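You operate a simulated robot arm through the tools that you are given. There is no shell and no other tool. Be economical: measure what you need, move in short steps, check, and stop when the job is done.

Carry out the task below with a simulated robot arm. There is one attempt and no reset: what you move stays moved.

Task
Take both masks off the cover in the stand, then gauge its bore.
Fine: slide at PULL for that; plug and disc go into the USED tub; slide back at LOAD.

It is judged by the outcome, as a careful person would: the job done as asked, and still so three seconds after it is handed in. It fails if anything else is knocked over, pushed out of place, dropped, spilled or broken. A push-on lid holds only when it is set on centred and level and pressed home; a screw cap is set on level and turned clockwise until tight.

Robot
A 6-joint arm with a two-finger parallel gripper, fixed in place. Base frame: the origin is at the foot of the arm, x ahead of it, y to its left, z up. Units: mm, rad, N and s.
With the tool pointing down near the work surface it reaches from about 240 to 640 mm from the base axis. Its first joint turns from -1.152 to 1.152 rad. Payload 2.7 kg.
The tool frame sits at the grasp point between the pads (the TCP): z along the fingers, y along the line on which they close. The tips reach 23 mm beyond it. The gripper opens to 94 mm. The fingers are 38 mm wide and 10 mm thick; the gripper's body (54 by 96 mm) begins 39 mm behind the TCP.
Orientation is told as [roll, pitch, yaw] about the base's x, y, z axes, in that order, counted from this pose: with the fingers straight down and closing along the base's y, the tool's x points along the base's -x, its y along +y and its z along -z.

Tools
- The arm moves only by the tool move_arm. Its argument "targets" is a list that holds one entry, the list of rows, each a list of 6 numbers: the shift along the tool's x, y, z in mm, then the turn, a rotation vector about the tool's x, y, z in degrees. In form: [[[tx, ty, tz, ax, ay, az], ...]]. A call has 1 to 20 rows; each row is the pose to reach, as a shift and turn from the pose commanded when the call began, along the tool's axes at that moment. "claw" is the finger opening in mm, from 0 to 94, set as the call begins (left out, the last holds). A row lasts 0.2 s, in which the tool goes at most 50 mm and 0.15 rad; a call with a longer step from one row to the next is refused whole, and so is a gripper value outside its range. Where a pose cannot be reached the arm comes as near as it can. A force on the tool above 60 N (or 10 N above the force at the start of the call, whichever is more), or a blocked arm, ends the call early, and 0.2 s more pass. Each finger travels about 45 mm/s and halts on what it meets, pressing with about 35 N; the grip force reading is that of the motor and also rises with nothing between the fingers. The clock runs only during rows and for 0.2 s after the last one: add rows that repeat a pose to give the fingers time. It gives the time, the measured TCP pose, the force on the tool (base axes), the opening and the grip force at its end, in the units of the frame above (readings bear some noise), with the torque about the TCP (base axes, N m) and any sound that the robot's microphone picked up.
- Cameras (640 x 400 px; columns grow to the right, rows downward): "scene" is fixed at [84.6, -436.2, 1416.2]; the picture's right is [0.72, -0.69, 0.00], its down [-0.32, -0.33, -0.89] and it looks along [0.62, 0.64, -0.45] (base axes); focal length 315 px, centre (320, 200). "wrist" rides on the gripper at [86, 16, -75] in the tool frame; the picture's right is [-0.18, 0.98, 0.00], its down [-0.58, -0.11, -0.81] and it looks along [-0.79, -0.15, 0.59] (tool axes); focal length 243 px, centre (320, 200). There is no depth. A picture from a camera that has moved, and an enlarged one, comes with that camera's place and axes in the base frame and with its lens.
- get_image(camera): a new picture of that camera. The clock stands still meanwhile.
- close_up(camera, box): a new picture of the part [left, top, right, bottom] of that camera's present view, enlarged. The clock stands still meanwhile.
- close_job(): hands the job in; it is judged then, once.

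Go step by step. Nothing tells you positions but the pictures and the camera data: compare them with the known pose of the tool, close in by small moves and look again before you grip or let go. The budget is 120 turns and 64 pictures, counting those below and the enlarged ones. Unless the task says otherwise, let go and move clear before handing in, and close with one line.

The tools are called after "Call:" as a command line: name --argument value ..., lists and objects as JSON in quotes. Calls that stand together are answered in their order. move_arm: Moves the arm, as the interface text tells. Its arguments: {"type":"object","properties":{"targets":{"type":"array"},"claw":{"type":"number"}},"required":["targets"]} The other tools are called the same way: get_image (camera) takes a picture; close_up (camera, box) takes an enlarged picture of a part of a camera's view; close_job () hands the job in.

At the start:

```text
clock: 0.0
tool_pos: [400.9, 62.0, 1267.7]
tcp_rot: [-0.001, -0.001, -0.002]
wrist_force: [-0.2, 1.3, -0.4]
moment: [0.03, -0.02, 0.02]
finger_gap: 94.0
gripper_force: 0.0
```

scene: 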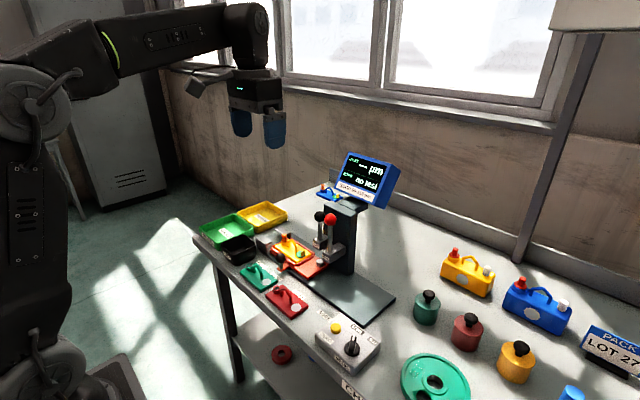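
wrist: 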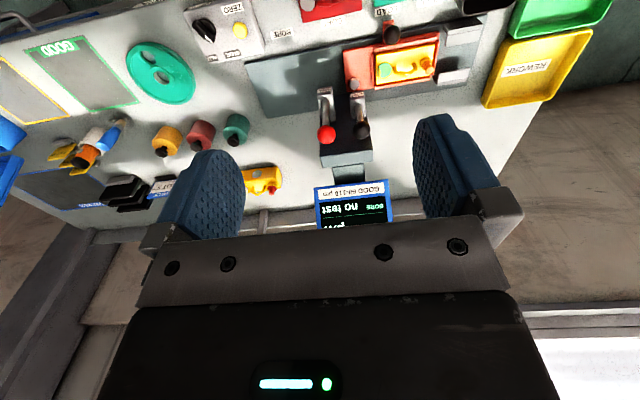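

I see a bench with a gauge stand holding an orange cover, tubs, a box with a dial and button, a display, and plug gauges. I'll look closer at the main areas first.

Call:
close_up --camera "scene" --box '[190, 140, 410, 320]'

Call:
close_up --camera "scene" --box '[300, 230, 640, 400]'

Call:
close_up --camera "wrist" --box '[180, 0, 620, 240]'

```text
2.22 times, centred on (300, 230) of scene
camera zoom: at [84.6, -436.2, 1416.2], right [0.72, -0.69, 0.0], down [-0.32, -0.33, -0.89], along [0.62, 0.64, -0.45], focal length 700 px, centre (364, 133)
```

zoom: 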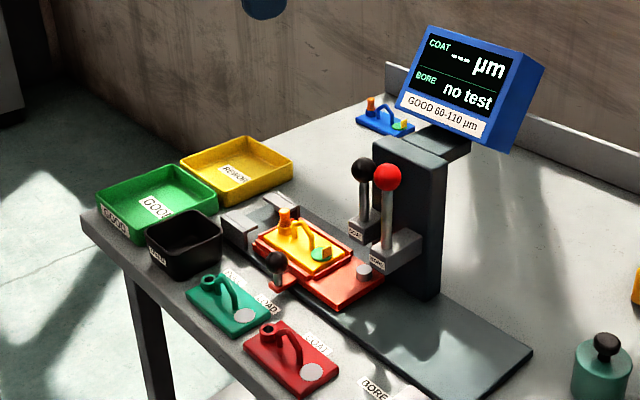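

```text
1.88 times, centred on (470, 315) of scene
camera zoom: at [84.6, -436.2, 1416.2], right [0.72, -0.69, 0.0], down [-0.32, -0.33, -0.89], along [0.62, 0.64, -0.45], focal length 593 px, centre (38, -16)
```

zoom: 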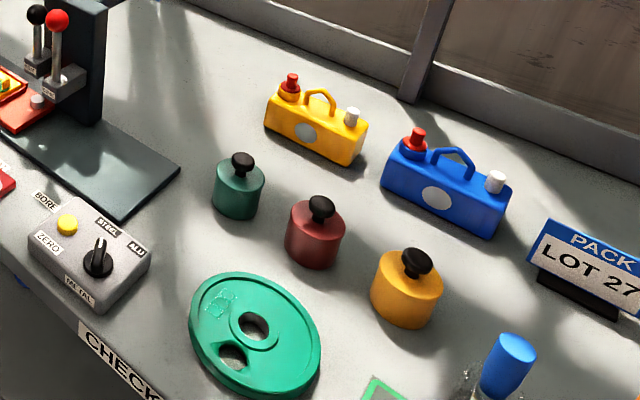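

```text
1.45 times, centred on (400, 120) of wrist
camera zoom: at [314.6, 79.3, 1344.2], right [0.19, 0.98, 0.0], down [0.58, -0.11, 0.81], along [0.79, -0.15, -0.59], focal length 353 px, centre (204, 316)
```

zoom: 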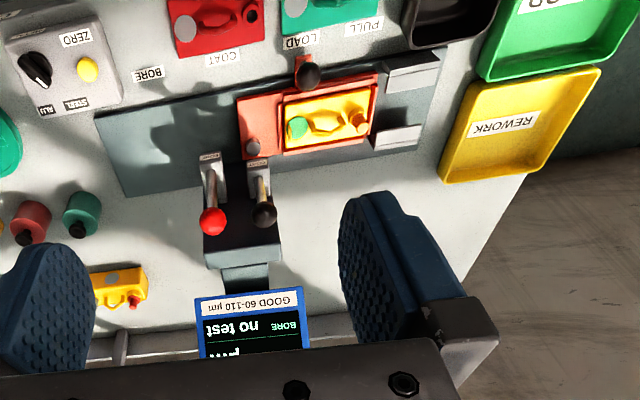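

The cover sits near (590, 210, 815), and the slide has stations PULL/LOAD/COAT/BORE along y. I'll move closer from above for a better look.

Call:
move_arm --targets '[[[-8, 18, 40, 0, 0, 0], [-16, 36, 80, 0, 0, 0], [-24, 54, 120, 0, 0, 0], [-32, 72, 160, 0, 0, 0], [-40, 90, 200, 0, 0, 0], [-48, 108, 240, 0, 0, 0], [-50, 110, 250, 0, 0, 0]]]'

Call:
get_image --camera "wrist"

```text
clock: 1.6
tool_pos: [450.4, 172.2, 1017.7]
tcp_rot: [-0.001, -0.003, -0.003]
wrist_force: [0.0, -0.4, 0.8]
moment: [0.0, 0.03, -0.01]
finger_gap: 93.9
gripper_force: 0.0
```

```text
58 pictures are left
camera wrist: at [363.7, 188.5, 1095.5], right [0.19, 0.98, 0.0], down [0.58, -0.11, 0.81], along [0.79, -0.15, -0.59], focal length 243 px, centre (320, 200)
```

wrist: 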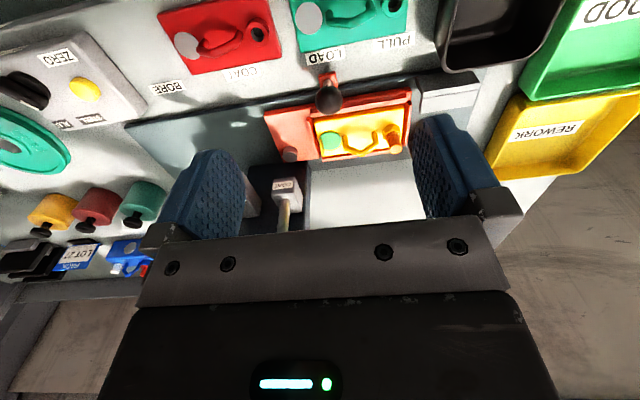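

Call:
close_up --camera "wrist" --box '[240, 0, 480, 170]'

Call:
close_up --camera "scene" --box '[240, 200, 350, 290]'

```text
2.35 times, centred on (360, 85) of wrist
camera zoom: at [363.7, 188.5, 1095.5], right [0.19, 0.98, 0.0], down [0.58, -0.11, 0.81], along [0.79, -0.15, -0.59], focal length 571 px, centre (226, 471)
```

zoom: 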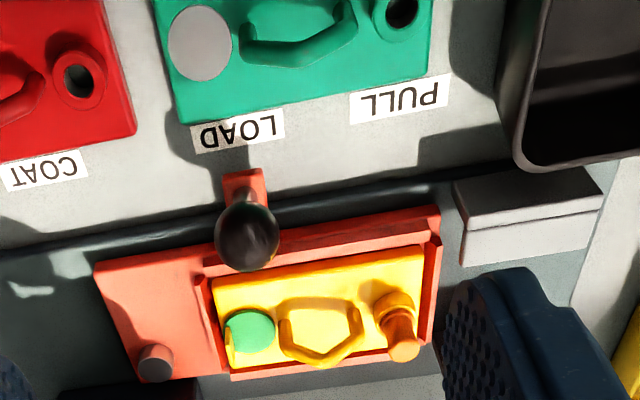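

```text
4.44 times, centred on (295, 245) of scene
camera zoom: at [84.7, -436.2, 1416.2], right [0.72, -0.69, 0.0], down [-0.32, -0.33, -0.89], along [0.62, 0.64, -0.45], focal length 1401 px, centre (431, 0)
```

zoom: 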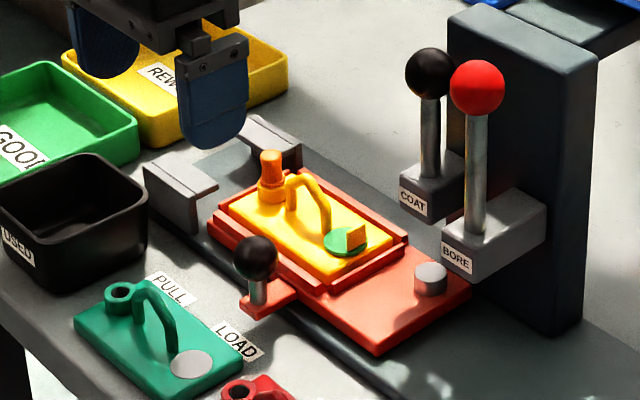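

I measure: knob ball at about (512, 171, 853) at LOAD, PULL station about +78 mm in y, plug top at (581, 243, 867), disc at (580, 162, 835). Now I'll go above the knob with the fingers open.

Call:
move_arm --targets '[[[-15, 0, 30, 0, 0, 0], [-30, 0, 60, 0, 0, 0], [-45, -1, 90, 0, 0, 0], [-61, -1, 110, 0, 0, 0]]]' --claw 60

Call:
get_image --camera "wrist"

Call:
close_up --camera "scene" --box '[240, 200, 350, 290]'

```text
clock: 2.6
tool_pos: [511.7, 170.9, 907.4]
tcp_rot: [-0.002, -0.005, -0.003]
wrist_force: [-0.5, 1.2, 0.1]
moment: [-0.01, 0.01, 0.0]
finger_gap: 59.7
gripper_force: 0.0
```

```text
55 pictures are left
camera wrist: at [425.3, 188.5, 984.1], right [0.19, 0.98, 0.0], down [0.58, -0.11, 0.81], along [0.79, -0.15, -0.59], focal length 243 px, centre (320, 200)
```

wrist: 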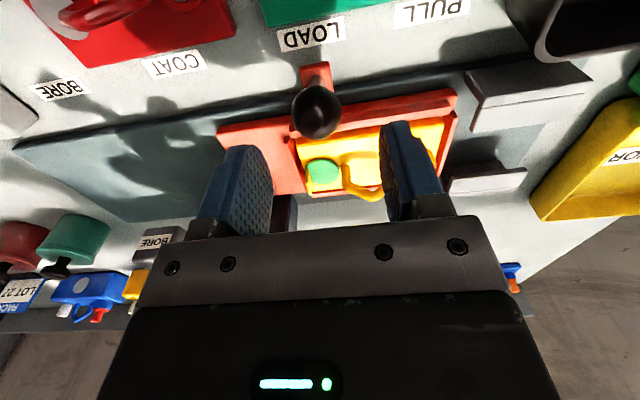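

```text
4.44 times, centred on (295, 245) of scene
camera zoom: at [84.6, -436.2, 1416.2], right [0.72, -0.69, 0.0], down [-0.32, -0.33, -0.89], along [0.62, 0.64, -0.45], focal length 1401 px, centre (431, 0)
```

zoom: 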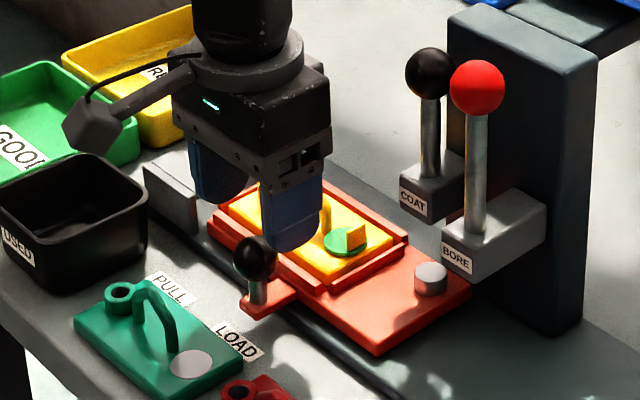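

Knob confirmed at (511, 171, 853). I descend around it and close.

Call:
move_arm --targets '[[[0, 0, 25, 0, 0, 0], [0, 0, 52, 0, 0, 0]]]'

Call:
move_arm --targets '[[[0, 0, 0, 0, 0, 0], [0, 0, 0, 0, 0, 0], [0, 0, 0, 0, 0, 0]]]' --claw 20

```text
clock: 3.2
tool_pos: [512.8, 174.4, 856.3]
tcp_rot: [0.0, -0.002, -0.001]
wrist_force: [-0.2, -0.7, -0.1]
moment: [-0.04, -0.01, 0.03]
finger_gap: 60.2
gripper_force: 0.1
```

```text
clock: 4.0
tool_pos: [512.8, 174.3, 855.5]
tcp_rot: [0.0, -0.002, -0.003]
wrist_force: [2.5, -4.2, -1.8]
moment: [-0.07, 0.23, -0.07]
finger_gap: 29.5
gripper_force: 45.0
```

The knob is gripped (29.5 mm). I slide it towards PULL.

Call:
move_arm --targets '[[[0, 8, 0, 0, 0, 0], [0, 20, 0, 0, 0, 0], [0, 35, 0, 0, 0, 0], [0, 50, 0, 0, 0, 0], [0, 62, 0, 0, 0, 0], [0, 70, 0, 0, 0, 0], [0, 74, 0, 0, 0, 0]]]'

Call:
get_image --camera "wrist"

Call:
close_up --camera "scene" --box '[210, 190, 340, 296]'

```text
clock: 5.6
tool_pos: [512.1, 245.2, 854.8]
tcp_rot: [-0.003, -0.002, -0.002]
wrist_force: [-5.1, -2.9, 11.0]
moment: [0.18, -0.89, 0.06]
finger_gap: 29.4
gripper_force: 44.9
```

```text
53 pictures are left
camera wrist: at [426.5, 262.1, 932.8], right [0.19, 0.98, 0.0], down [0.58, -0.11, 0.81], along [0.79, -0.15, -0.59], focal length 243 px, centre (320, 200)
```

wrist: 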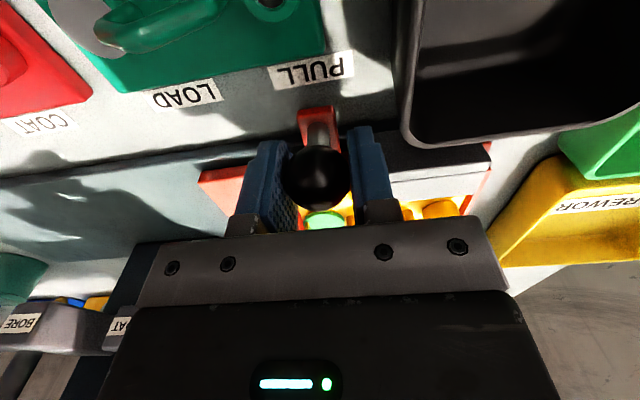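

```text
3.77 times, centred on (275, 243) of scene
camera zoom: at [84.3, -436.4, 1416.1], right [0.72, -0.69, 0.0], down [-0.31, -0.33, -0.89], along [0.62, 0.64, -0.45], focal length 1189 px, centre (490, 38)
```

zoom: 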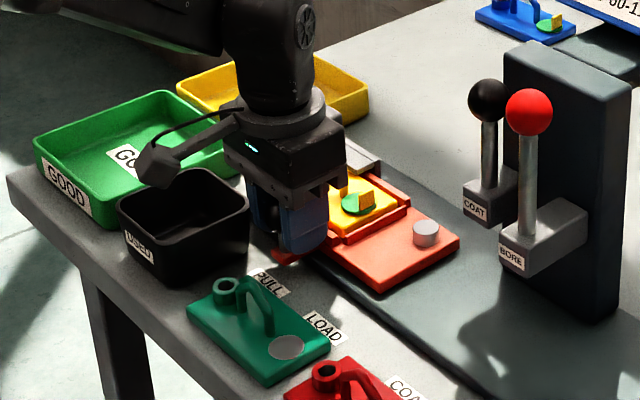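

No end stop felt yet; I nudge a few mm further to see whether there's a stop or detent.

Call:
move_arm --targets '[[[0, 2, 0, 0, 0, 0], [0, 4, 0, 0, 0, 0], [0, 4, 0, 0, 0, 0]]]'

```text
clock: 6.4
tool_pos: [513.0, 244.1, 856.1]
tcp_rot: [-0.005, 0.001, -0.005]
wrist_force: [-6.9, -34.9, 22.3]
moment: [-0.15, 0.03, 0.02]
finger_gap: 29.4
gripper_force: 44.8
```

The slide hits its end stop at y≈245, so it is at PULL. I relax the push, release and rise clear.

Call:
move_arm --targets '[[[0, -4, 0, 0, 0, 0], [0, -4, 0, 0, 0, 0]]]'

Call:
move_arm --targets '[[[0, 0, 0, 0, 0, 0], [0, 0, 0, 0, 0, 0], [0, 0, 0, 0, 0, 0], [0, 0, -30, 0, 0, 0], [0, 0, -70, 0, 0, 0], [20, 0, -110, 0, 0, 0], [30, 0, -150, 0, 0, 0]]]' --claw 60

Call:
get_image --camera "wrist"

Call:
close_up --camera "scene" --box '[220, 200, 330, 290]'

```text
clock: 7.0
tool_pos: [512.8, 245.8, 855.8]
tcp_rot: [0.001, -0.003, -0.002]
wrist_force: [2.3, -16.1, 20.0]
moment: [-0.38, 0.98, -0.33]
finger_gap: 29.3
gripper_force: 44.7
```

```text
clock: 8.6
tool_pos: [481.9, 242.4, 1003.8]
tcp_rot: [0.002, 0.002, 0.0]
wrist_force: [-0.3, -0.1, -0.1]
moment: [-0.02, -0.02, 0.01]
finger_gap: 60.1
gripper_force: 0.1
```

```text
51 pictures are left
camera wrist: at [395.4, 260.4, 1081.4], right [0.18, 0.98, 0.0], down [0.58, -0.11, 0.81], along [0.79, -0.15, -0.59], focal length 243 px, centre (320, 200)
```

wrist: 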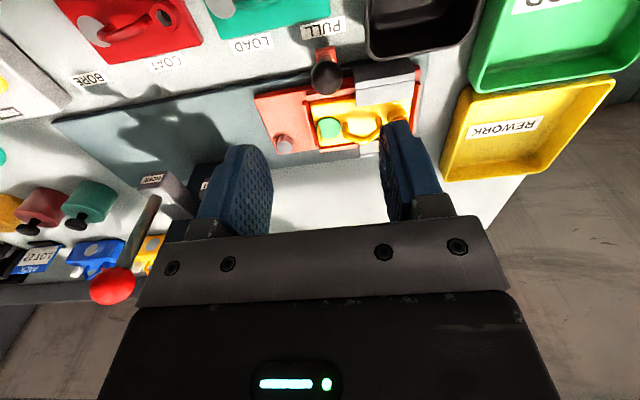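

```text
4.44 times, centred on (275, 245) of scene
camera zoom: at [84.6, -436.2, 1416.2], right [0.72, -0.69, 0.0], down [-0.31, -0.33, -0.89], along [0.62, 0.64, -0.45], focal length 1401 px, centre (520, 0)
```

zoom: 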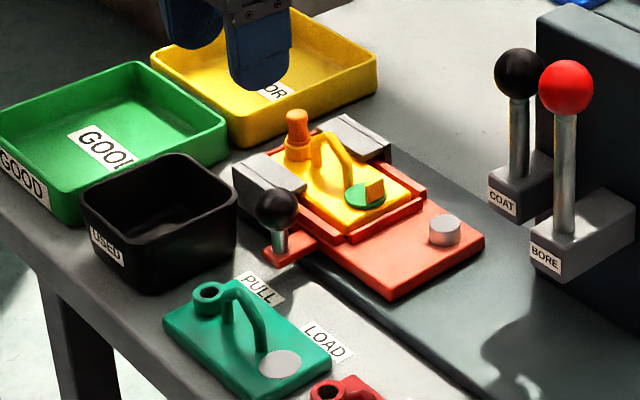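

The cover is under the jaws. Now a zoom to see the tab and plug orientation.

Call:
close_up --camera "wrist" --box '[250, 55, 430, 165]'

Call:
close_up --camera "scene" --box '[258, 214, 308, 254]'

```text
3.56 times, centred on (340, 110) of wrist
camera zoom: at [395.4, 260.4, 1081.4], right [0.18, 0.98, 0.0], down [0.58, -0.11, 0.81], along [0.79, -0.15, -0.59], focal length 863 px, centre (249, 520)
```

zoom: 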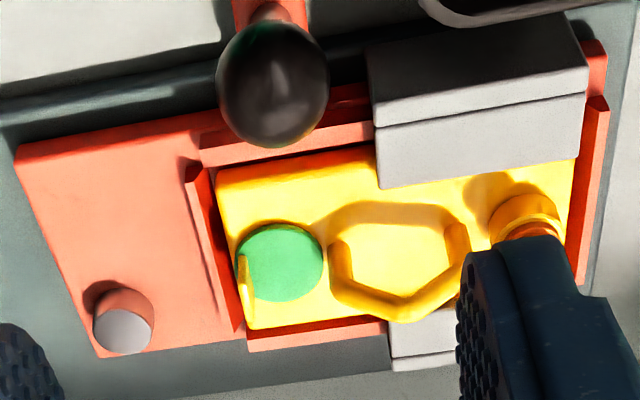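

```text
10.00 times, centred on (283, 234) of scene
camera zoom: at [84.6, -436.2, 1416.2], right [0.72, -0.69, 0.0], down [-0.31, -0.33, -0.89], along [0.62, 0.64, -0.45], focal length 3152 px, centre (690, -140)
```

zoom: 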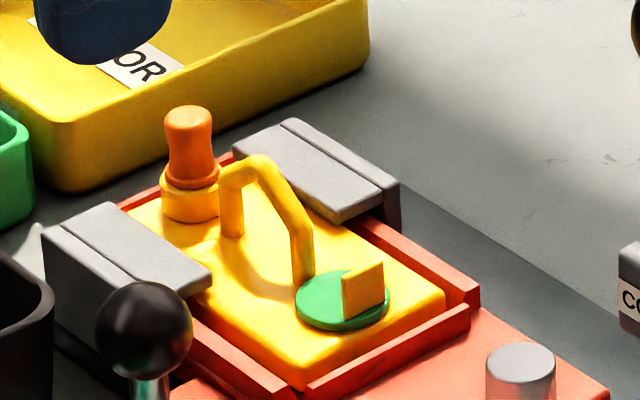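

The disc's tab is a thin upright plate along x at about (580, 226), z 835–853, so closing along y fits. I'll hover above it with a narrow opening and check.

Call:
move_arm --targets '[[[-25, -5, 25, 0, 0, 0], [-50, -10, 50, 0, 0, 0], [-75, -15, 75, 0, 0, 0], [-98, -17, 104, 0, 0, 0], [-98, -17, 104, 0, 0, 0]]]' --claw 18

Call:
get_image --camera "wrist"

Call:
close_up --camera "scene" --box '[248, 194, 318, 254]'

```text
clock: 9.8
tool_pos: [579.7, 228.0, 903.6]
tcp_rot: [-0.002, 0.0, -0.002]
wrist_force: [0.1, 0.3, 0.3]
moment: [0.0, 0.03, 0.0]
finger_gap: 18.2
gripper_force: 0.1
```

```text
47 pictures are left
camera wrist: at [493.7, 245.7, 980.8], right [0.19, 0.98, 0.0], down [0.58, -0.11, 0.81], along [0.79, -0.15, -0.59], focal length 243 px, centre (320, 200)
```

wrist: 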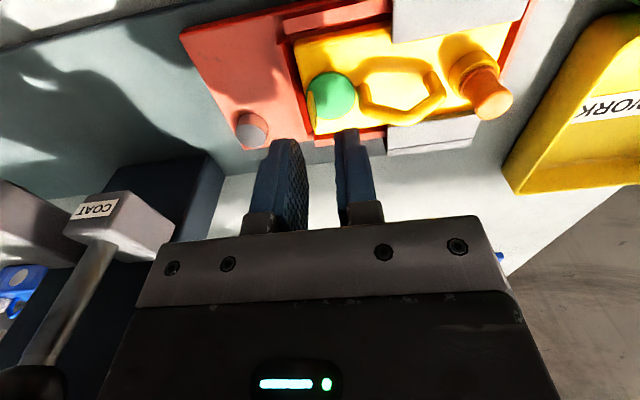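

```text
6.67 times, centred on (283, 224) of scene
camera zoom: at [84.6, -436.2, 1416.2], right [0.72, -0.69, 0.0], down [-0.32, -0.33, -0.89], along [0.62, 0.64, -0.45], focal length 2101 px, centre (567, 40)
```

zoom: 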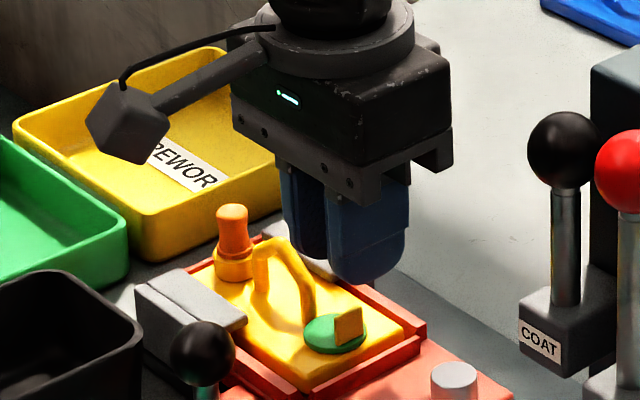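

Call:
close_up --camera "wrist" --box '[270, 40, 430, 140]'

```text
4.00 times, centred on (350, 90) of wrist
camera zoom: at [493.7, 245.7, 980.8], right [0.19, 0.98, 0.0], down [0.58, -0.11, 0.81], along [0.79, -0.15, -0.59], focal length 970 px, centre (200, 640)
```

zoom: 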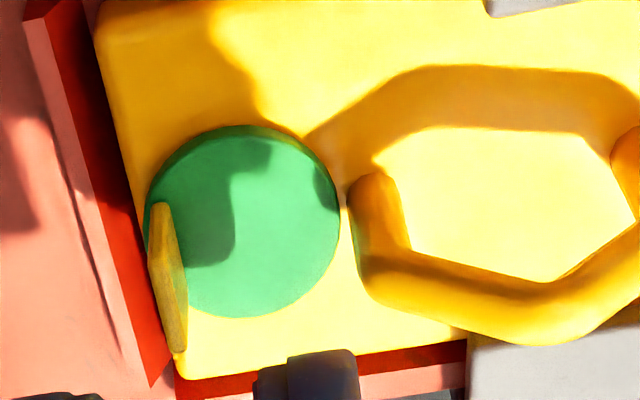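

Tab refined to y≈224.5; I shift −3 and descend until the tips are just at the tab top, then check.

Call:
move_arm --targets '[[[0, -3, 0, 0, 0, 0], [0, -3, 15, 0, 0, 0], [0, -3, 26, 0, 0, 0], [0, -3, 26, 0, 0, 0]]]'

Call:
close_up --camera "wrist" --box '[240, 60, 440, 200]'

Call:
close_up --camera "scene" --box '[258, 204, 318, 254]'

```text
clock: 10.8
tool_pos: [580.7, 226.8, 875.2]
tcp_rot: [-0.001, -0.001, -0.004]
wrist_force: [-0.2, -0.7, 0.1]
moment: [-0.01, -0.01, 0.02]
finger_gap: 18.0
gripper_force: 0.1
```

```text
2.86 times, centred on (340, 130) of wrist
camera zoom: at [494.6, 241.9, 953.1], right [0.19, 0.98, 0.0], down [0.58, -0.11, 0.81], along [0.79, -0.15, -0.59], focal length 693 px, centre (263, 400)
```

zoom: 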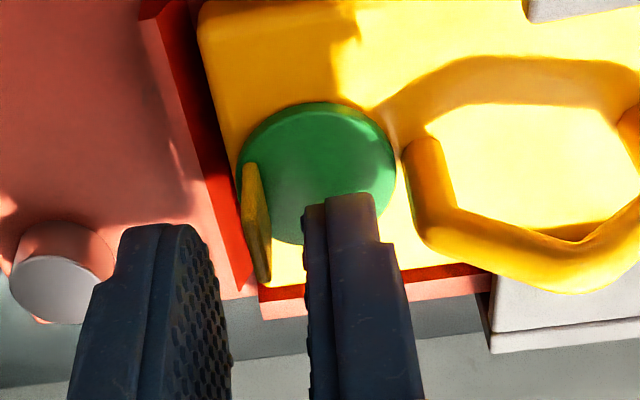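

```text
8.00 times, centred on (288, 229) of scene
camera zoom: at [84.6, -436.2, 1416.2], right [0.72, -0.69, 0.0], down [-0.32, -0.33, -0.89], along [0.62, 0.64, -0.45], focal length 2522 px, centre (576, -32)
```

zoom: 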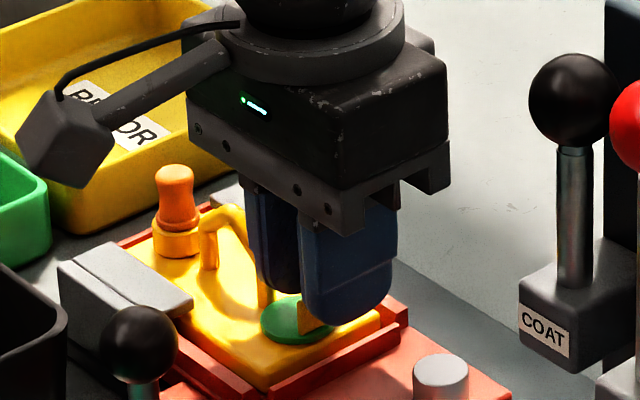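

The tab lies between the tips. I lower 13 mm and close.

Call:
move_arm --targets '[[[0, 0, 7, 0, 0, 0], [0, 0, 13, 0, 0, 0], [0, 0, 13, 0, 0, 0]]]'

Call:
move_arm --targets '[[[0, 0, 0, 0, 0, 0], [0, 0, 0, 0, 0, 0], [0, 0, 0, 0, 0, 0]]]' --claw 0

Call:
close_up --camera "scene" --box '[258, 204, 318, 254]'

```text
clock: 11.6
tool_pos: [579.0, 225.4, 864.8]
tcp_rot: [0.001, -0.004, 0.0]
wrist_force: [-2.4, -0.9, 9.0]
moment: [0.13, 0.11, 0.05]
finger_gap: 17.8
gripper_force: 0.1
```

```text
clock: 12.4
tool_pos: [579.9, 223.7, 865.0]
tcp_rot: [-0.001, -0.005, -0.001]
wrist_force: [0.2, 0.7, 18.2]
moment: [0.02, 0.11, 0.02]
finger_gap: 0.0
gripper_force: 34.9
```

```text
8.00 times, centred on (288, 229) of scene
camera zoom: at [84.3, -436.4, 1416.2], right [0.72, -0.69, 0.0], down [-0.31, -0.33, -0.89], along [0.62, 0.64, -0.45], focal length 2522 px, centre (576, -32)
```

zoom: 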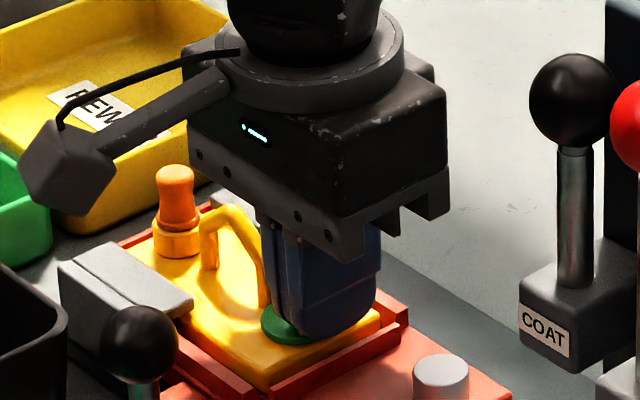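

The gap reads 0, so the tab likely wasn't caught, and I'm touching the disc. I'll look before doing anything.

Call:
close_up --camera "wrist" --box '[240, 60, 440, 200]'

```text
2.86 times, centred on (340, 130) of wrist
camera zoom: at [493.7, 241.7, 941.9], right [0.19, 0.98, 0.0], down [0.58, -0.11, 0.81], along [0.8, -0.15, -0.59], focal length 693 px, centre (263, 400)
```

zoom: 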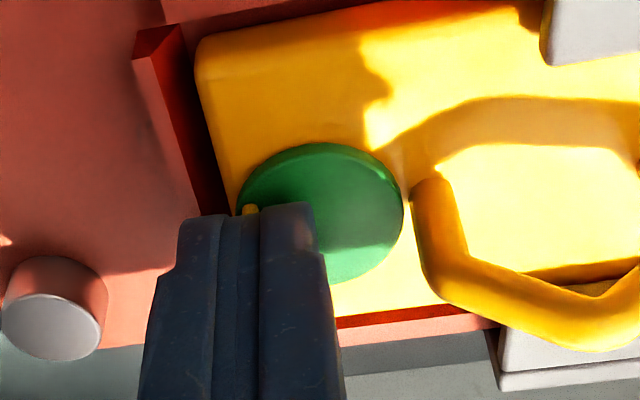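

The tab's base shows right at the finger seam, so it may in fact be held. A gentle lift with a check will tell.

Call:
move_arm --targets '[[[0, 0, -3, 0, 0, 0], [0, 0, -6, 0, 0, 0]]]'

Call:
close_up --camera "wrist" --box '[240, 60, 440, 200]'

```text
clock: 13.0
tool_pos: [579.7, 223.1, 865.6]
tcp_rot: [-0.005, 0.006, -0.002]
wrist_force: [0.4, -0.4, -0.3]
moment: [0.01, -0.01, 0.02]
finger_gap: 0.0
gripper_force: 35.2
heard: snap
```

```text
2.86 times, centred on (340, 130) of wrist
camera zoom: at [493.6, 241.0, 944.1], right [0.19, 0.98, 0.0], down [0.59, -0.11, 0.8], along [0.79, -0.15, -0.59], focal length 693 px, centre (263, 400)
```

zoom: 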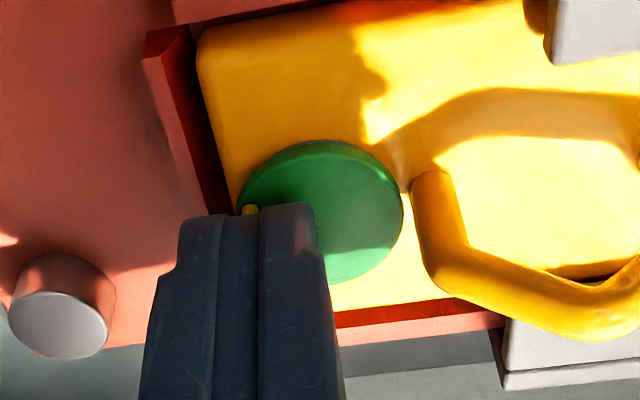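

A "snap" was heard, so the disc seems to have let go. I lift further and check it's in the grip.

Call:
move_arm --targets '[[[0, 0, -6, 0, 0, 0], [0, 0, -12, 0, 0, 0], [0, 0, -18, 0, 0, 0], [0, 0, -18, 0, 0, 0]]]'

Call:
close_up --camera "wrist" --box '[240, 60, 440, 200]'

Call:
close_up --camera "scene" --box '[258, 204, 318, 254]'

```text
clock: 14.0
tool_pos: [579.2, 224.2, 884.8]
tcp_rot: [-0.001, 0.0, -0.002]
wrist_force: [-0.2, -0.8, 0.2]
moment: [0.0, -0.01, 0.04]
finger_gap: 0.0
gripper_force: 35.1
```

```text
2.86 times, centred on (340, 130) of wrist
camera zoom: at [494.1, 241.2, 963.4], right [0.19, 0.98, 0.0], down [0.58, -0.11, 0.81], along [0.79, -0.15, -0.59], focal length 693 px, centre (263, 400)
```

zoom: 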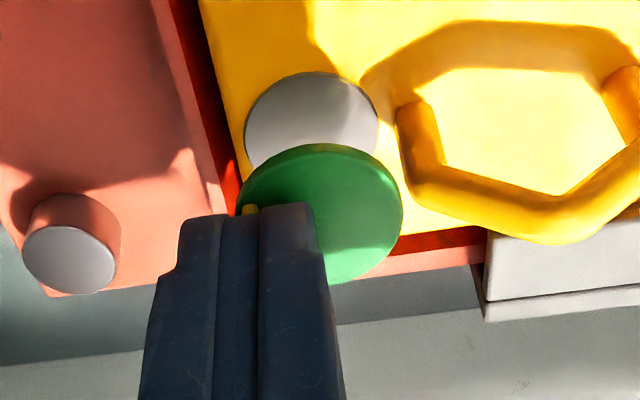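

```text
8.00 times, centred on (288, 229) of scene
camera zoom: at [84.6, -436.2, 1416.2], right [0.72, -0.69, 0.0], down [-0.32, -0.33, -0.89], along [0.62, 0.64, -0.45], focal length 2522 px, centre (576, -32)
```

zoom: 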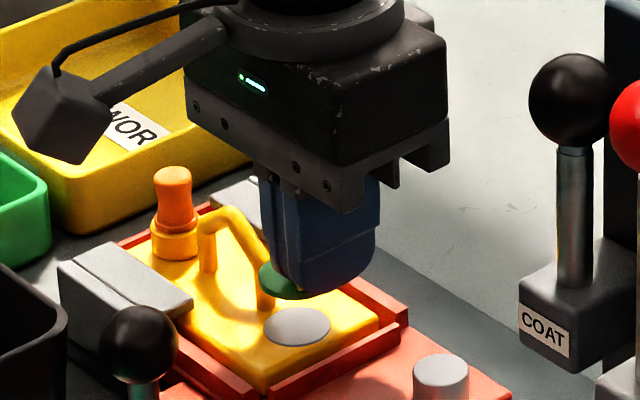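

The disc is held and the bare patch shows. I lift and carry it towards the USED tub, then look from there.

Call:
move_arm --targets '[[[0, 0, -35, 0, 0, 0], [0, 0, -65, 0, 0, 0], [30, 20, -75, 0, 0, 0], [60, 42, -75, 0, 0, 0], [90, 65, -75, 0, 0, 0], [115, 85, -75, 0, 0, 0], [115, 85, -75, 0, 0, 0]]]'

Call:
get_image --camera "wrist"

Call:
close_up --camera "scene" --box '[190, 180, 310, 280]'

```text
clock: 15.6
tool_pos: [466.1, 309.4, 961.3]
tcp_rot: [0.001, -0.001, -0.002]
wrist_force: [-0.5, -0.1, 0.6]
moment: [-0.02, 0.0, 0.0]
finger_gap: 0.1
gripper_force: 35.2
```

```text
37 pictures are left
camera wrist: at [380.8, 328.1, 1038.6], right [0.19, 0.98, 0.0], down [0.58, -0.11, 0.81], along [0.79, -0.15, -0.59], focal length 243 px, centre (320, 200)
```

wrist: 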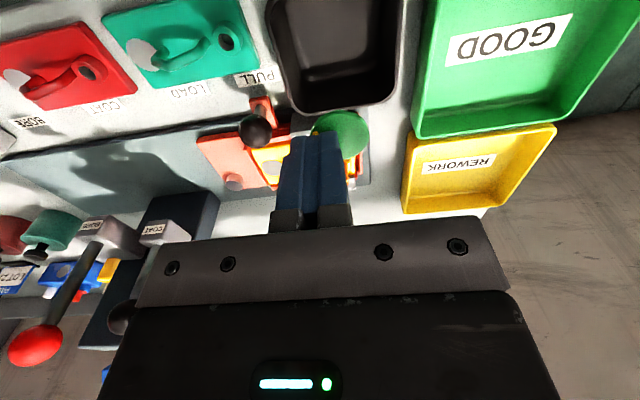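

```text
4.00 times, centred on (250, 230) of scene
camera zoom: at [84.6, -436.2, 1416.2], right [0.72, -0.69, 0.0], down [-0.32, -0.33, -0.89], along [0.62, 0.64, -0.45], focal length 1261 px, centre (600, 80)
```

zoom: 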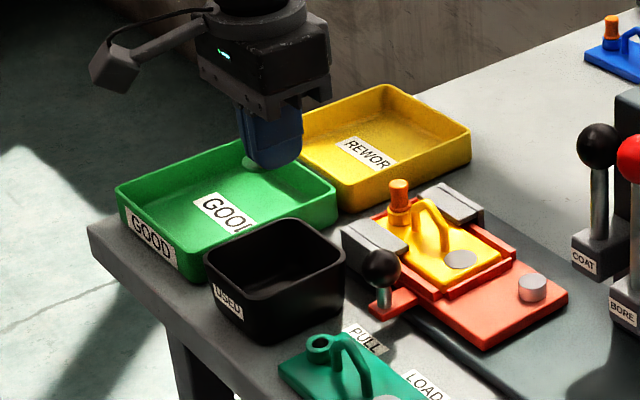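

Tub centre is about (461, 323), rim z≈846. I lower the disc inside the tub to near its floor.

Call:
move_arm --targets '[[[4, 1, 30, 0, 0, 0], [4, 1, 60, 0, 0, 0], [4, 1, 90, 0, 0, 0], [4, 1, 105, 0, 0, 0], [4, 1, 119, 0, 0, 0], [4, 1, 119, 0, 0, 0]]]'

Call:
close_up --camera "scene" --box '[190, 180, 310, 280]'

```text
clock: 17.0
tool_pos: [462.8, 310.8, 842.2]
tcp_rot: [-0.003, -0.004, -0.001]
wrist_force: [-0.2, 0.6, -0.1]
moment: [0.01, 0.0, 0.0]
finger_gap: 0.0
gripper_force: 35.0
```

```text
4.00 times, centred on (250, 230) of scene
camera zoom: at [84.6, -436.2, 1416.2], right [0.72, -0.69, 0.0], down [-0.32, -0.33, -0.89], along [0.62, 0.64, -0.45], focal length 1261 px, centre (600, 80)
```

zoom: 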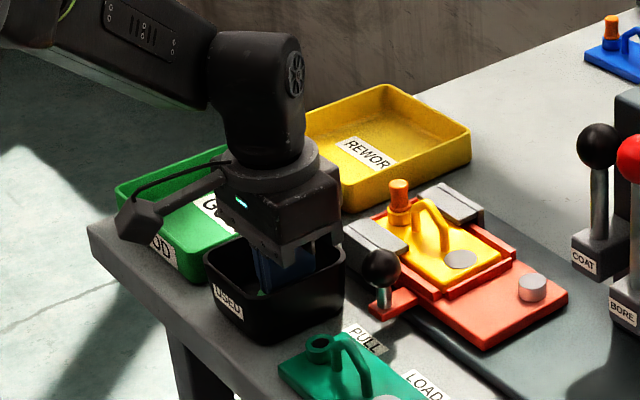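

Inside the tub; I release, then rise.

Call:
move_arm --targets '[[[0, 0, 0, 0, 0, 0], [0, 0, 0, 0, 0, 0], [0, 0, -30, 0, 0, 0], [0, 0, -70, 0, 0, 0], [0, 0, -110, 0, 0, 0], [0, 0, -140, 0, 0, 0]]]' --claw 24

Call:
get_image --camera "wrist"

```text
clock: 18.4
tool_pos: [461.5, 308.9, 981.5]
tcp_rot: [-0.002, 0.001, -0.001]
wrist_force: [0.7, 0.1, 0.2]
moment: [0.02, 0.02, 0.03]
finger_gap: 23.6
gripper_force: 0.1
```

```text
34 pictures are left
camera wrist: at [374.8, 326.9, 1058.5], right [0.19, 0.98, 0.0], down [0.58, -0.11, 0.81], along [0.79, -0.15, -0.59], focal length 243 px, centre (320, 200)
```

wrist: 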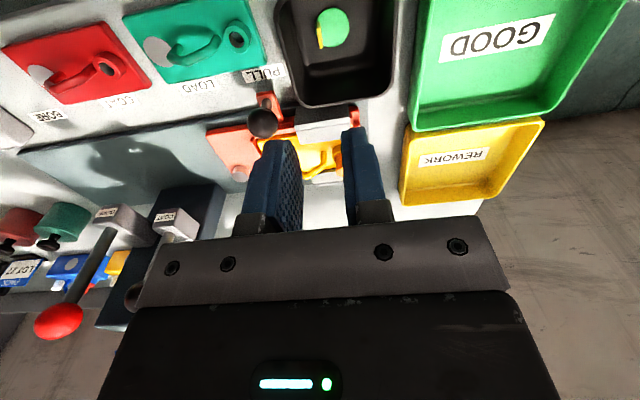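

The disc is in the USED tub. Next the plug at (580, 316.5): I turn the gripper 90° (closing along x, clear of the handle) and hover above it.

Call:
move_arm --targets '[[[-11, 1, 0, 0, 0, -8.2], [-22, 1, 0, 0, 0, -16.4], [-33, 2, 0, 0, 0, -24.6], [-44, 3, 0, 0, 0, -32.8], [-55, 3, 5, 0, 0, -41], [-66, 4, 12, 0, 0, -49.2], [-77, 4, 20, 0, 0, -57.4], [-88, 5, 28, 0, 0, -65.6], [-99, 6, 36, 0, 0, -73.8], [-110, 6, 40, 0, 0, -82], [-119, 6.5, 45, 0, 0, -90], [-119, 6.5, 45, 0, 0, -90]]]' --claw 50

Call:
get_image --camera "wrist"

Call:
close_up --camera "scene" --box '[240, 180, 330, 260]'

```text
clock: 21.0
tool_pos: [563.4, 307.6, 935.0]
tcp_rot: [-0.002, 0.001, 1.571]
wrist_force: [-0.6, -0.5, 0.4]
moment: [0.03, -0.01, 0.02]
finger_gap: 50.2
gripper_force: 0.0
out of reach, approached as far as the arm can: row 9, 10, 11, 12
```

```text
33 pictures are left
camera wrist: at [547.3, 222.6, 1012.6], right [-0.98, 0.18, 0.0], down [0.11, 0.58, 0.81], along [0.15, 0.79, -0.59], focal length 243 px, centre (320, 200)
```

wrist: 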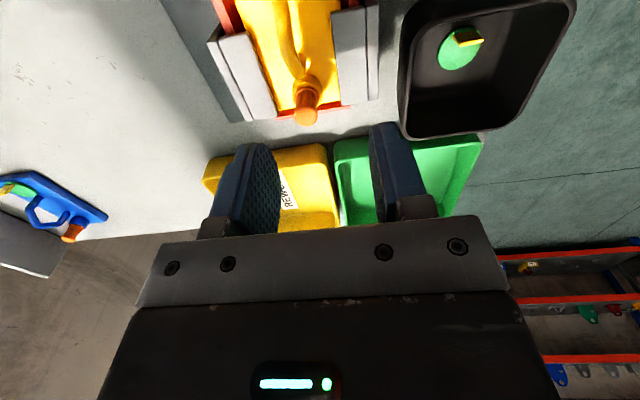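

```text
5.00 times, centred on (285, 220) of scene
camera zoom: at [84.6, -436.2, 1416.2], right [0.72, -0.69, 0.0], down [-0.32, -0.33, -0.89], along [0.62, 0.64, -0.45], focal length 1576 px, centre (495, 100)
```

zoom: 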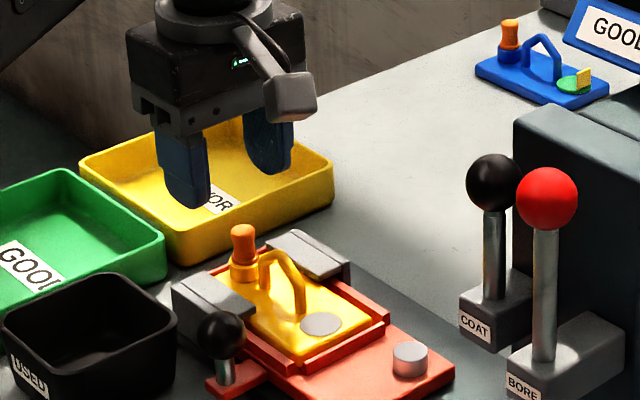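

At full reach the arm stops short (radius 642, need ~660), so I'll tilt the fingers 15° toward +y, keeping the closing direction along x. I go to a hover with the tilt.

Call:
move_arm --targets '[[[5, 0, 0, 0, -5, 0], [10, -3, 0, 0, -10, 0], [8, -8, 5, 0, -15, 0], [2, -14, 12, 0, -15, 0], [-4, -17, 18, 0, -15, 0], [-4, -17, 18, 0, -15, 0]]]'

Call:
close_up --camera "wrist" --box '[200, 40, 440, 200]'

Call:
close_up --camera "scene" --box '[240, 180, 330, 260]'

```text
clock: 22.4
tool_pos: [579.4, 309.5, 916.5]
tcp_rot: [-0.002, -0.262, 1.571]
wrist_force: [0.1, 0.5, -0.1]
moment: [0.0, 0.0, 0.01]
finger_gap: 50.0
gripper_force: 0.1
```

```text
2.50 times, centred on (320, 120) of wrist
camera zoom: at [563.8, 207.6, 970.4], right [-0.98, 0.18, 0.05], down [0.11, 0.35, 0.93], along [0.15, 0.92, -0.37], focal length 606 px, centre (320, 400)
```

zoom: 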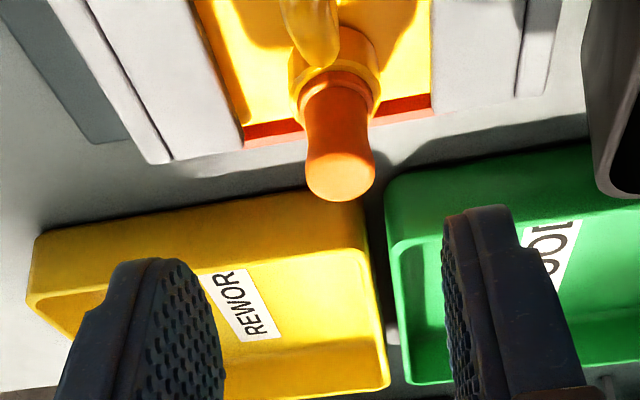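

```text
5.00 times, centred on (285, 220) of scene
camera zoom: at [84.6, -436.2, 1416.2], right [0.72, -0.69, 0.0], down [-0.32, -0.33, -0.89], along [0.62, 0.64, -0.45], focal length 1576 px, centre (495, 100)
```

zoom: 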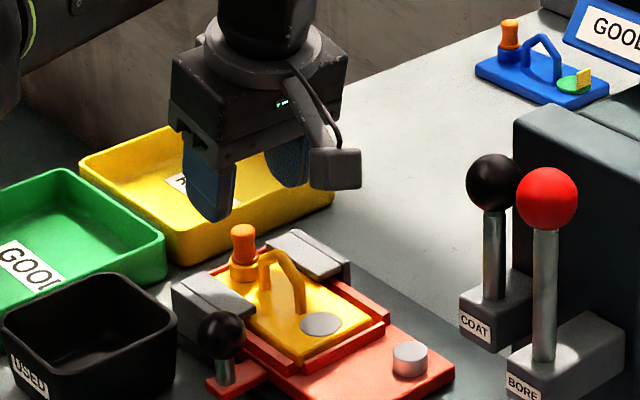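

Refined: plug is ≈5.5 mm to −x of the tool axis, top at about (574.5, 316, 870). I shift and descend halfway, then check again.

Call:
move_arm --targets '[[[-2.4, 5.5, 0.6, 0, 0, 0], [0, 5.5, 9.5, 0, 0, 0], [2, 5.5, 17, 0, 0, 0], [2, 5.5, 17, 0, 0, 0]]]'

Call:
close_up --camera "wrist" --box '[200, 40, 440, 200]'

Call:
close_up --camera "scene" --box '[250, 190, 310, 240]'

```text
clock: 23.4
tool_pos: [573.4, 313.1, 900.2]
tcp_rot: [0.0, -0.26, 1.57]
wrist_force: [0.2, -0.2, -0.1]
moment: [-0.01, -0.02, -0.01]
finger_gap: 50.0
gripper_force: 0.1
```

```text
2.50 times, centred on (320, 120) of wrist
camera zoom: at [557.1, 211.2, 953.3], right [-0.98, 0.18, 0.05], down [0.11, 0.35, 0.93], along [0.15, 0.92, -0.37], focal length 606 px, centre (320, 400)
```

zoom: 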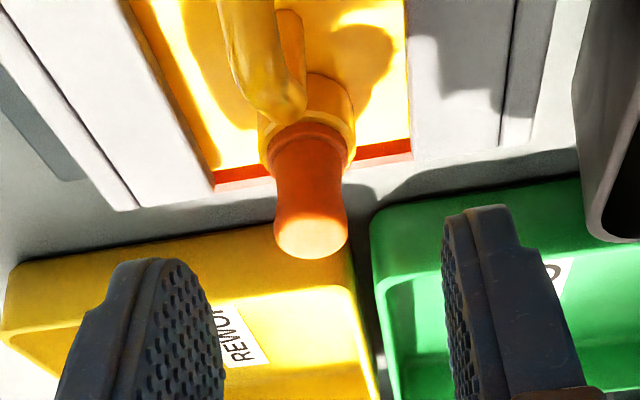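

```text
8.00 times, centred on (280, 215) of scene
camera zoom: at [84.6, -436.2, 1416.2], right [0.72, -0.69, 0.0], down [-0.32, -0.33, -0.89], along [0.62, 0.64, -0.45], focal length 2522 px, centre (640, 80)
```

zoom: 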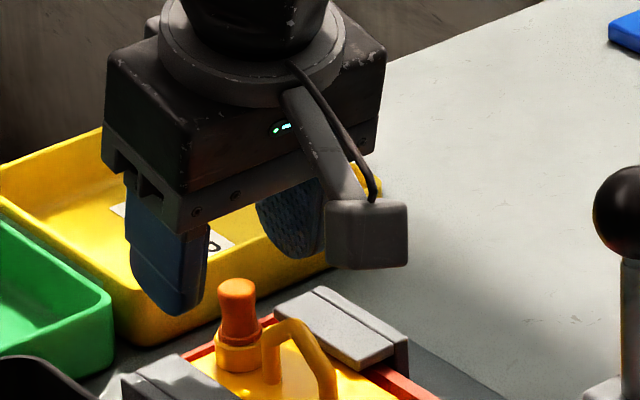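

Aligned within ~1.5 mm. I descend 20 mm straight down and close on the plug.

Call:
move_arm --targets '[[[1.5, -1.4, 6, 0, 0, 0], [3.5, -1.4, 13, 0, 0, 0], [5.2, -1.4, 19.3, 0, 0, 0], [5.2, -1.4, 19.3, 0, 0, 0]]]'

Call:
close_up --camera "wrist" --box '[200, 40, 440, 200]'

Call:
close_up --camera "scene" --box '[250, 190, 310, 240]'

```text
clock: 24.4
tool_pos: [577.2, 312.3, 880.9]
tcp_rot: [-0.002, -0.261, 1.569]
wrist_force: [0.5, 0.1, -0.2]
moment: [-0.03, 0.01, -0.01]
finger_gap: 50.0
gripper_force: 0.0
```

```text
2.50 times, centred on (320, 120) of wrist
camera zoom: at [560.5, 210.5, 933.3], right [-0.98, 0.18, 0.05], down [0.11, 0.35, 0.93], along [0.15, 0.92, -0.37], focal length 606 px, centre (320, 400)
```

zoom: 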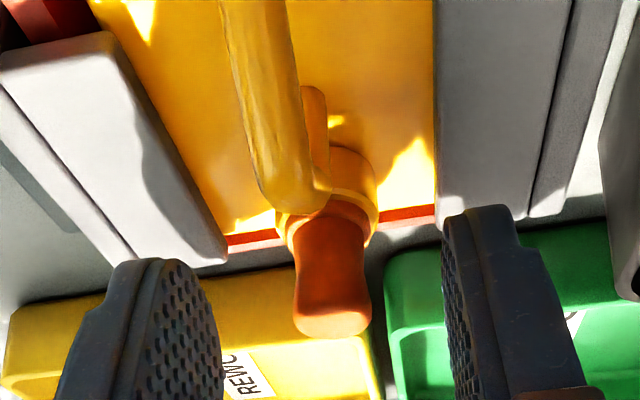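

```text
8.00 times, centred on (280, 215) of scene
camera zoom: at [84.6, -436.2, 1416.2], right [0.72, -0.69, 0.0], down [-0.32, -0.33, -0.89], along [0.62, 0.64, -0.45], focal length 2522 px, centre (640, 80)
```

zoom: 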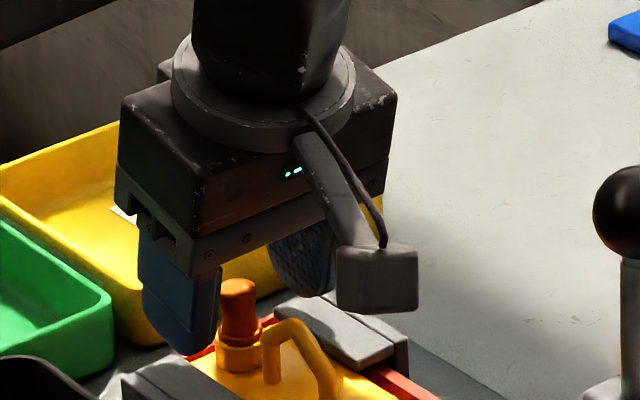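

Slight correction (+2.3 mm toward −x), then close on the plug.

Call:
move_arm --targets '[[[0, 2.3, 0, 0, 0, 0], [0, 2.3, 0, 0, 0, 0]]]'

Call:
move_arm --targets '[[[0, 0, 0, 0, 0, 0], [0, 0, 0, 0, 0, 0], [0, 0, 0, 0, 0, 0], [0, 0, 0, 0, 0, 0]]]' --claw 0

Call:
close_up --camera "wrist" --box '[200, 40, 440, 200]'

```text
clock: 25.0
tool_pos: [574.0, 312.9, 879.8]
tcp_rot: [-0.002, -0.26, 1.571]
wrist_force: [0.1, -0.1, -0.9]
moment: [0.01, -0.04, 0.0]
finger_gap: 50.0
gripper_force: 0.0
```

```text
clock: 26.0
tool_pos: [574.3, 311.6, 880.3]
tcp_rot: [-0.001, -0.263, 1.568]
wrist_force: [0.2, 0.1, -0.5]
moment: [-0.03, -0.04, 0.02]
finger_gap: 6.5
gripper_force: 34.8
heard: snap
```

```text
2.50 times, centred on (320, 120) of wrist
camera zoom: at [558.0, 210.4, 933.0], right [-0.98, 0.18, 0.05], down [0.11, 0.35, 0.93], along [0.15, 0.92, -0.37], focal length 606 px, centre (320, 400)
```

zoom: 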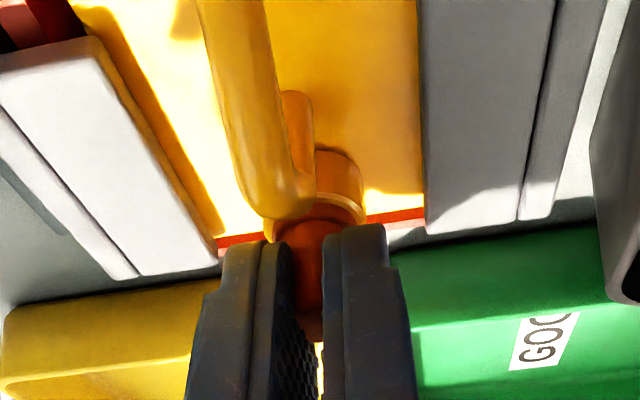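

Gripped with a "snap". I lift gently straight up 12 mm and check.

Call:
move_arm --targets '[[[-1, 0, -3.9, 0, 0, 0], [-2, 0, -7.7, 0, 0, 0], [-3.1, 0, -11.6, 0, 0, 0], [-5.2, 0, -19.3, 0, 0, 0]]]'

Call:
close_up --camera "wrist" --box '[200, 40, 440, 200]'

Call:
close_up --camera "scene" --box '[250, 190, 310, 240]'

```text
clock: 27.0
tool_pos: [573.8, 314.1, 900.1]
tcp_rot: [-0.001, -0.26, 1.571]
wrist_force: [-1.0, -0.2, -0.1]
moment: [-0.01, -0.04, -0.01]
finger_gap: 5.6
gripper_force: 35.1
```

```text
2.50 times, centred on (320, 120) of wrist
camera zoom: at [557.7, 211.7, 952.9], right [-0.98, 0.18, 0.05], down [0.11, 0.35, 0.93], along [0.15, 0.92, -0.37], focal length 606 px, centre (320, 400)
```

zoom: 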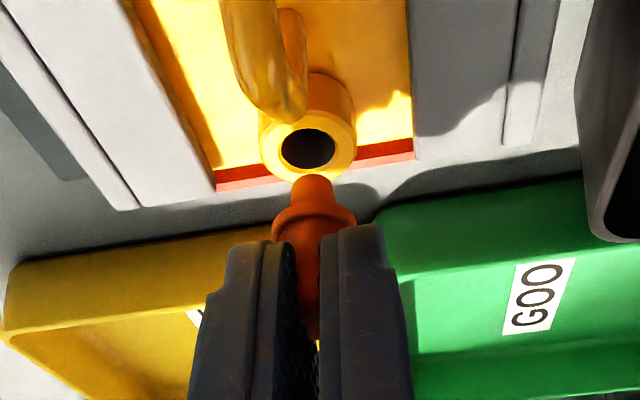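

```text
8.00 times, centred on (280, 215) of scene
camera zoom: at [84.6, -436.2, 1416.2], right [0.72, -0.69, 0.0], down [-0.32, -0.33, -0.89], along [0.62, 0.64, -0.45], focal length 2522 px, centre (640, 80)
```

zoom: 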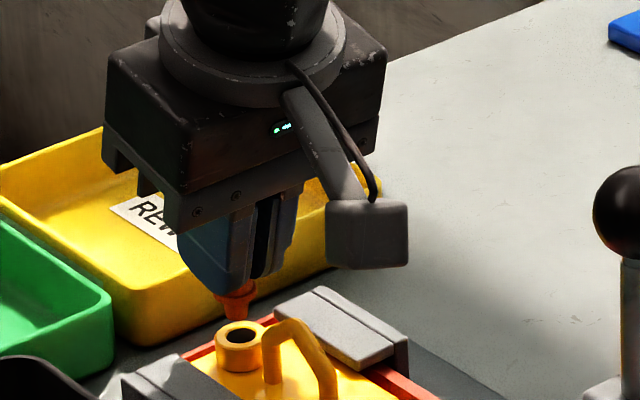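

The plug is out and held. I lift it, level the tool, and carry it over the USED tub.

Call:
move_arm --targets '[[[-8, 0, -30, 0, 0, 0], [-15, 0, -58, 0, 0, 0], [-20, 15, -72, 0, 2, 0], [-28, 40, -70, 0, 6, 0], [-35, 68, -68, 0, 10, 0], [-43, 95, -66, 0, 15, 0], [-43.5, 105, -66, 0, 15, 0], [-43.5, 105, -66, 0, 15, 0]]]'

Call:
get_image --camera "wrist"

```text
clock: 28.8
tool_pos: [470.0, 338.6, 974.1]
tcp_rot: [-0.002, 0.001, 1.57]
wrist_force: [-0.2, -0.4, 0.0]
moment: [0.0, 0.01, 0.0]
finger_gap: 5.4
gripper_force: 35.3
```

```text
22 pictures are left
camera wrist: at [453.9, 252.8, 1051.7], right [-0.98, 0.19, 0.0], down [0.11, 0.58, 0.81], along [0.15, 0.79, -0.59], focal length 243 px, centre (320, 200)
```

wrist: 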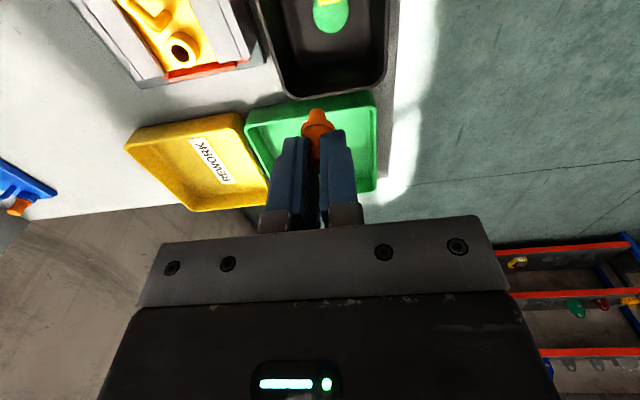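

I lower the plug into the tub, clear of its walls.

Call:
move_arm --targets '[[[0, 0, 35, 0, 0, 0], [0, 0, 70, 0, 0, 0], [0, 0, 100, 0, 0, 0], [0, 0, 114, 0, 0, 0], [0, 0, 124, 0, 0, 0], [0, 0, 124, 0, 0, 0]]]'

Call:
move_arm --targets '[[[0, 0, 0, 0, 0, 0], [0, 0, 0, 0, 0, 0], [0, 0, 0, 0, 0, 0], [0, 0, -35, 0, 0, 0], [0, 0, -75, 0, 0, 0], [0, 0, -115, 0, 0, 0], [0, 0, -140, 0, 0, 0]]]' --claw 36

Call:
close_up --camera "scene" --box '[190, 150, 390, 300]'

```text
clock: 30.2
tool_pos: [469.0, 337.4, 852.7]
tcp_rot: [-0.001, 0.0, 1.57]
wrist_force: [-0.6, 0.3, -0.9]
moment: [0.02, 0.0, -0.01]
finger_gap: 5.4
gripper_force: 35.0
```

```text
clock: 31.8
tool_pos: [469.0, 336.9, 994.2]
tcp_rot: [0.0, 0.001, 1.569]
wrist_force: [-0.3, -0.1, 0.5]
moment: [-0.03, -0.01, -0.03]
finger_gap: 35.8
gripper_force: 0.0
```

```text
2.67 times, centred on (290, 225) of scene
camera zoom: at [84.6, -436.2, 1416.2], right [0.72, -0.69, 0.0], down [-0.32, -0.33, -0.89], along [0.62, 0.64, -0.45], focal length 840 px, centre (400, 133)
```

zoom: 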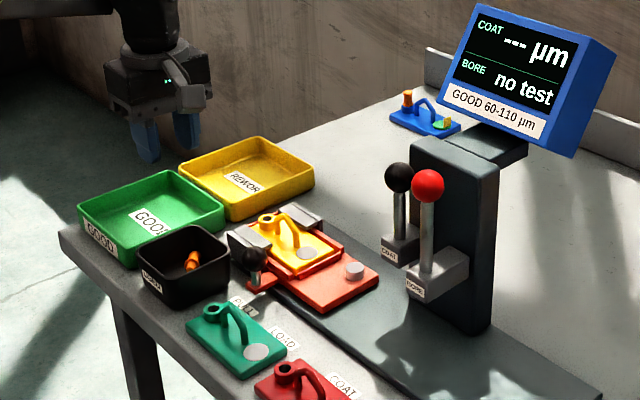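

Both masks are in the USED tub. Now I turn the gripper back and go to the knob at (512, 245) to move the slide to BORE (y ≈ −34).

Call:
move_arm --targets '[[[8, -2, 0, 0, 0, 8.2], [16, -4, 0, 0, 0, 16.4], [25, -6, 0, 0, 0, 24.6], [33, -7, 0, 0, 0, 32.8], [42, -9, 3, 0, 0, 41], [50, -11, 6, 0, 0, 49.2], [58, -13, 10, 0, 0, 57.4], [67, -15, 15, 0, 0, 65.6], [75, -17, 20, 0, 0, 73.8], [84, -18, 25, 0, 0, 82], [92, -20, 30, 0, 0, 90], [92, -20, 30, 0, 0, 90]]]' --claw 60

```text
clock: 34.4
tool_pos: [487.2, 245.5, 961.9]
tcp_rot: [-0.002, -0.002, -0.004]
wrist_force: [-1.0, -0.3, 0.2]
moment: [0.0, 0.0, 0.03]
finger_gap: 60.0
gripper_force: 0.1
```

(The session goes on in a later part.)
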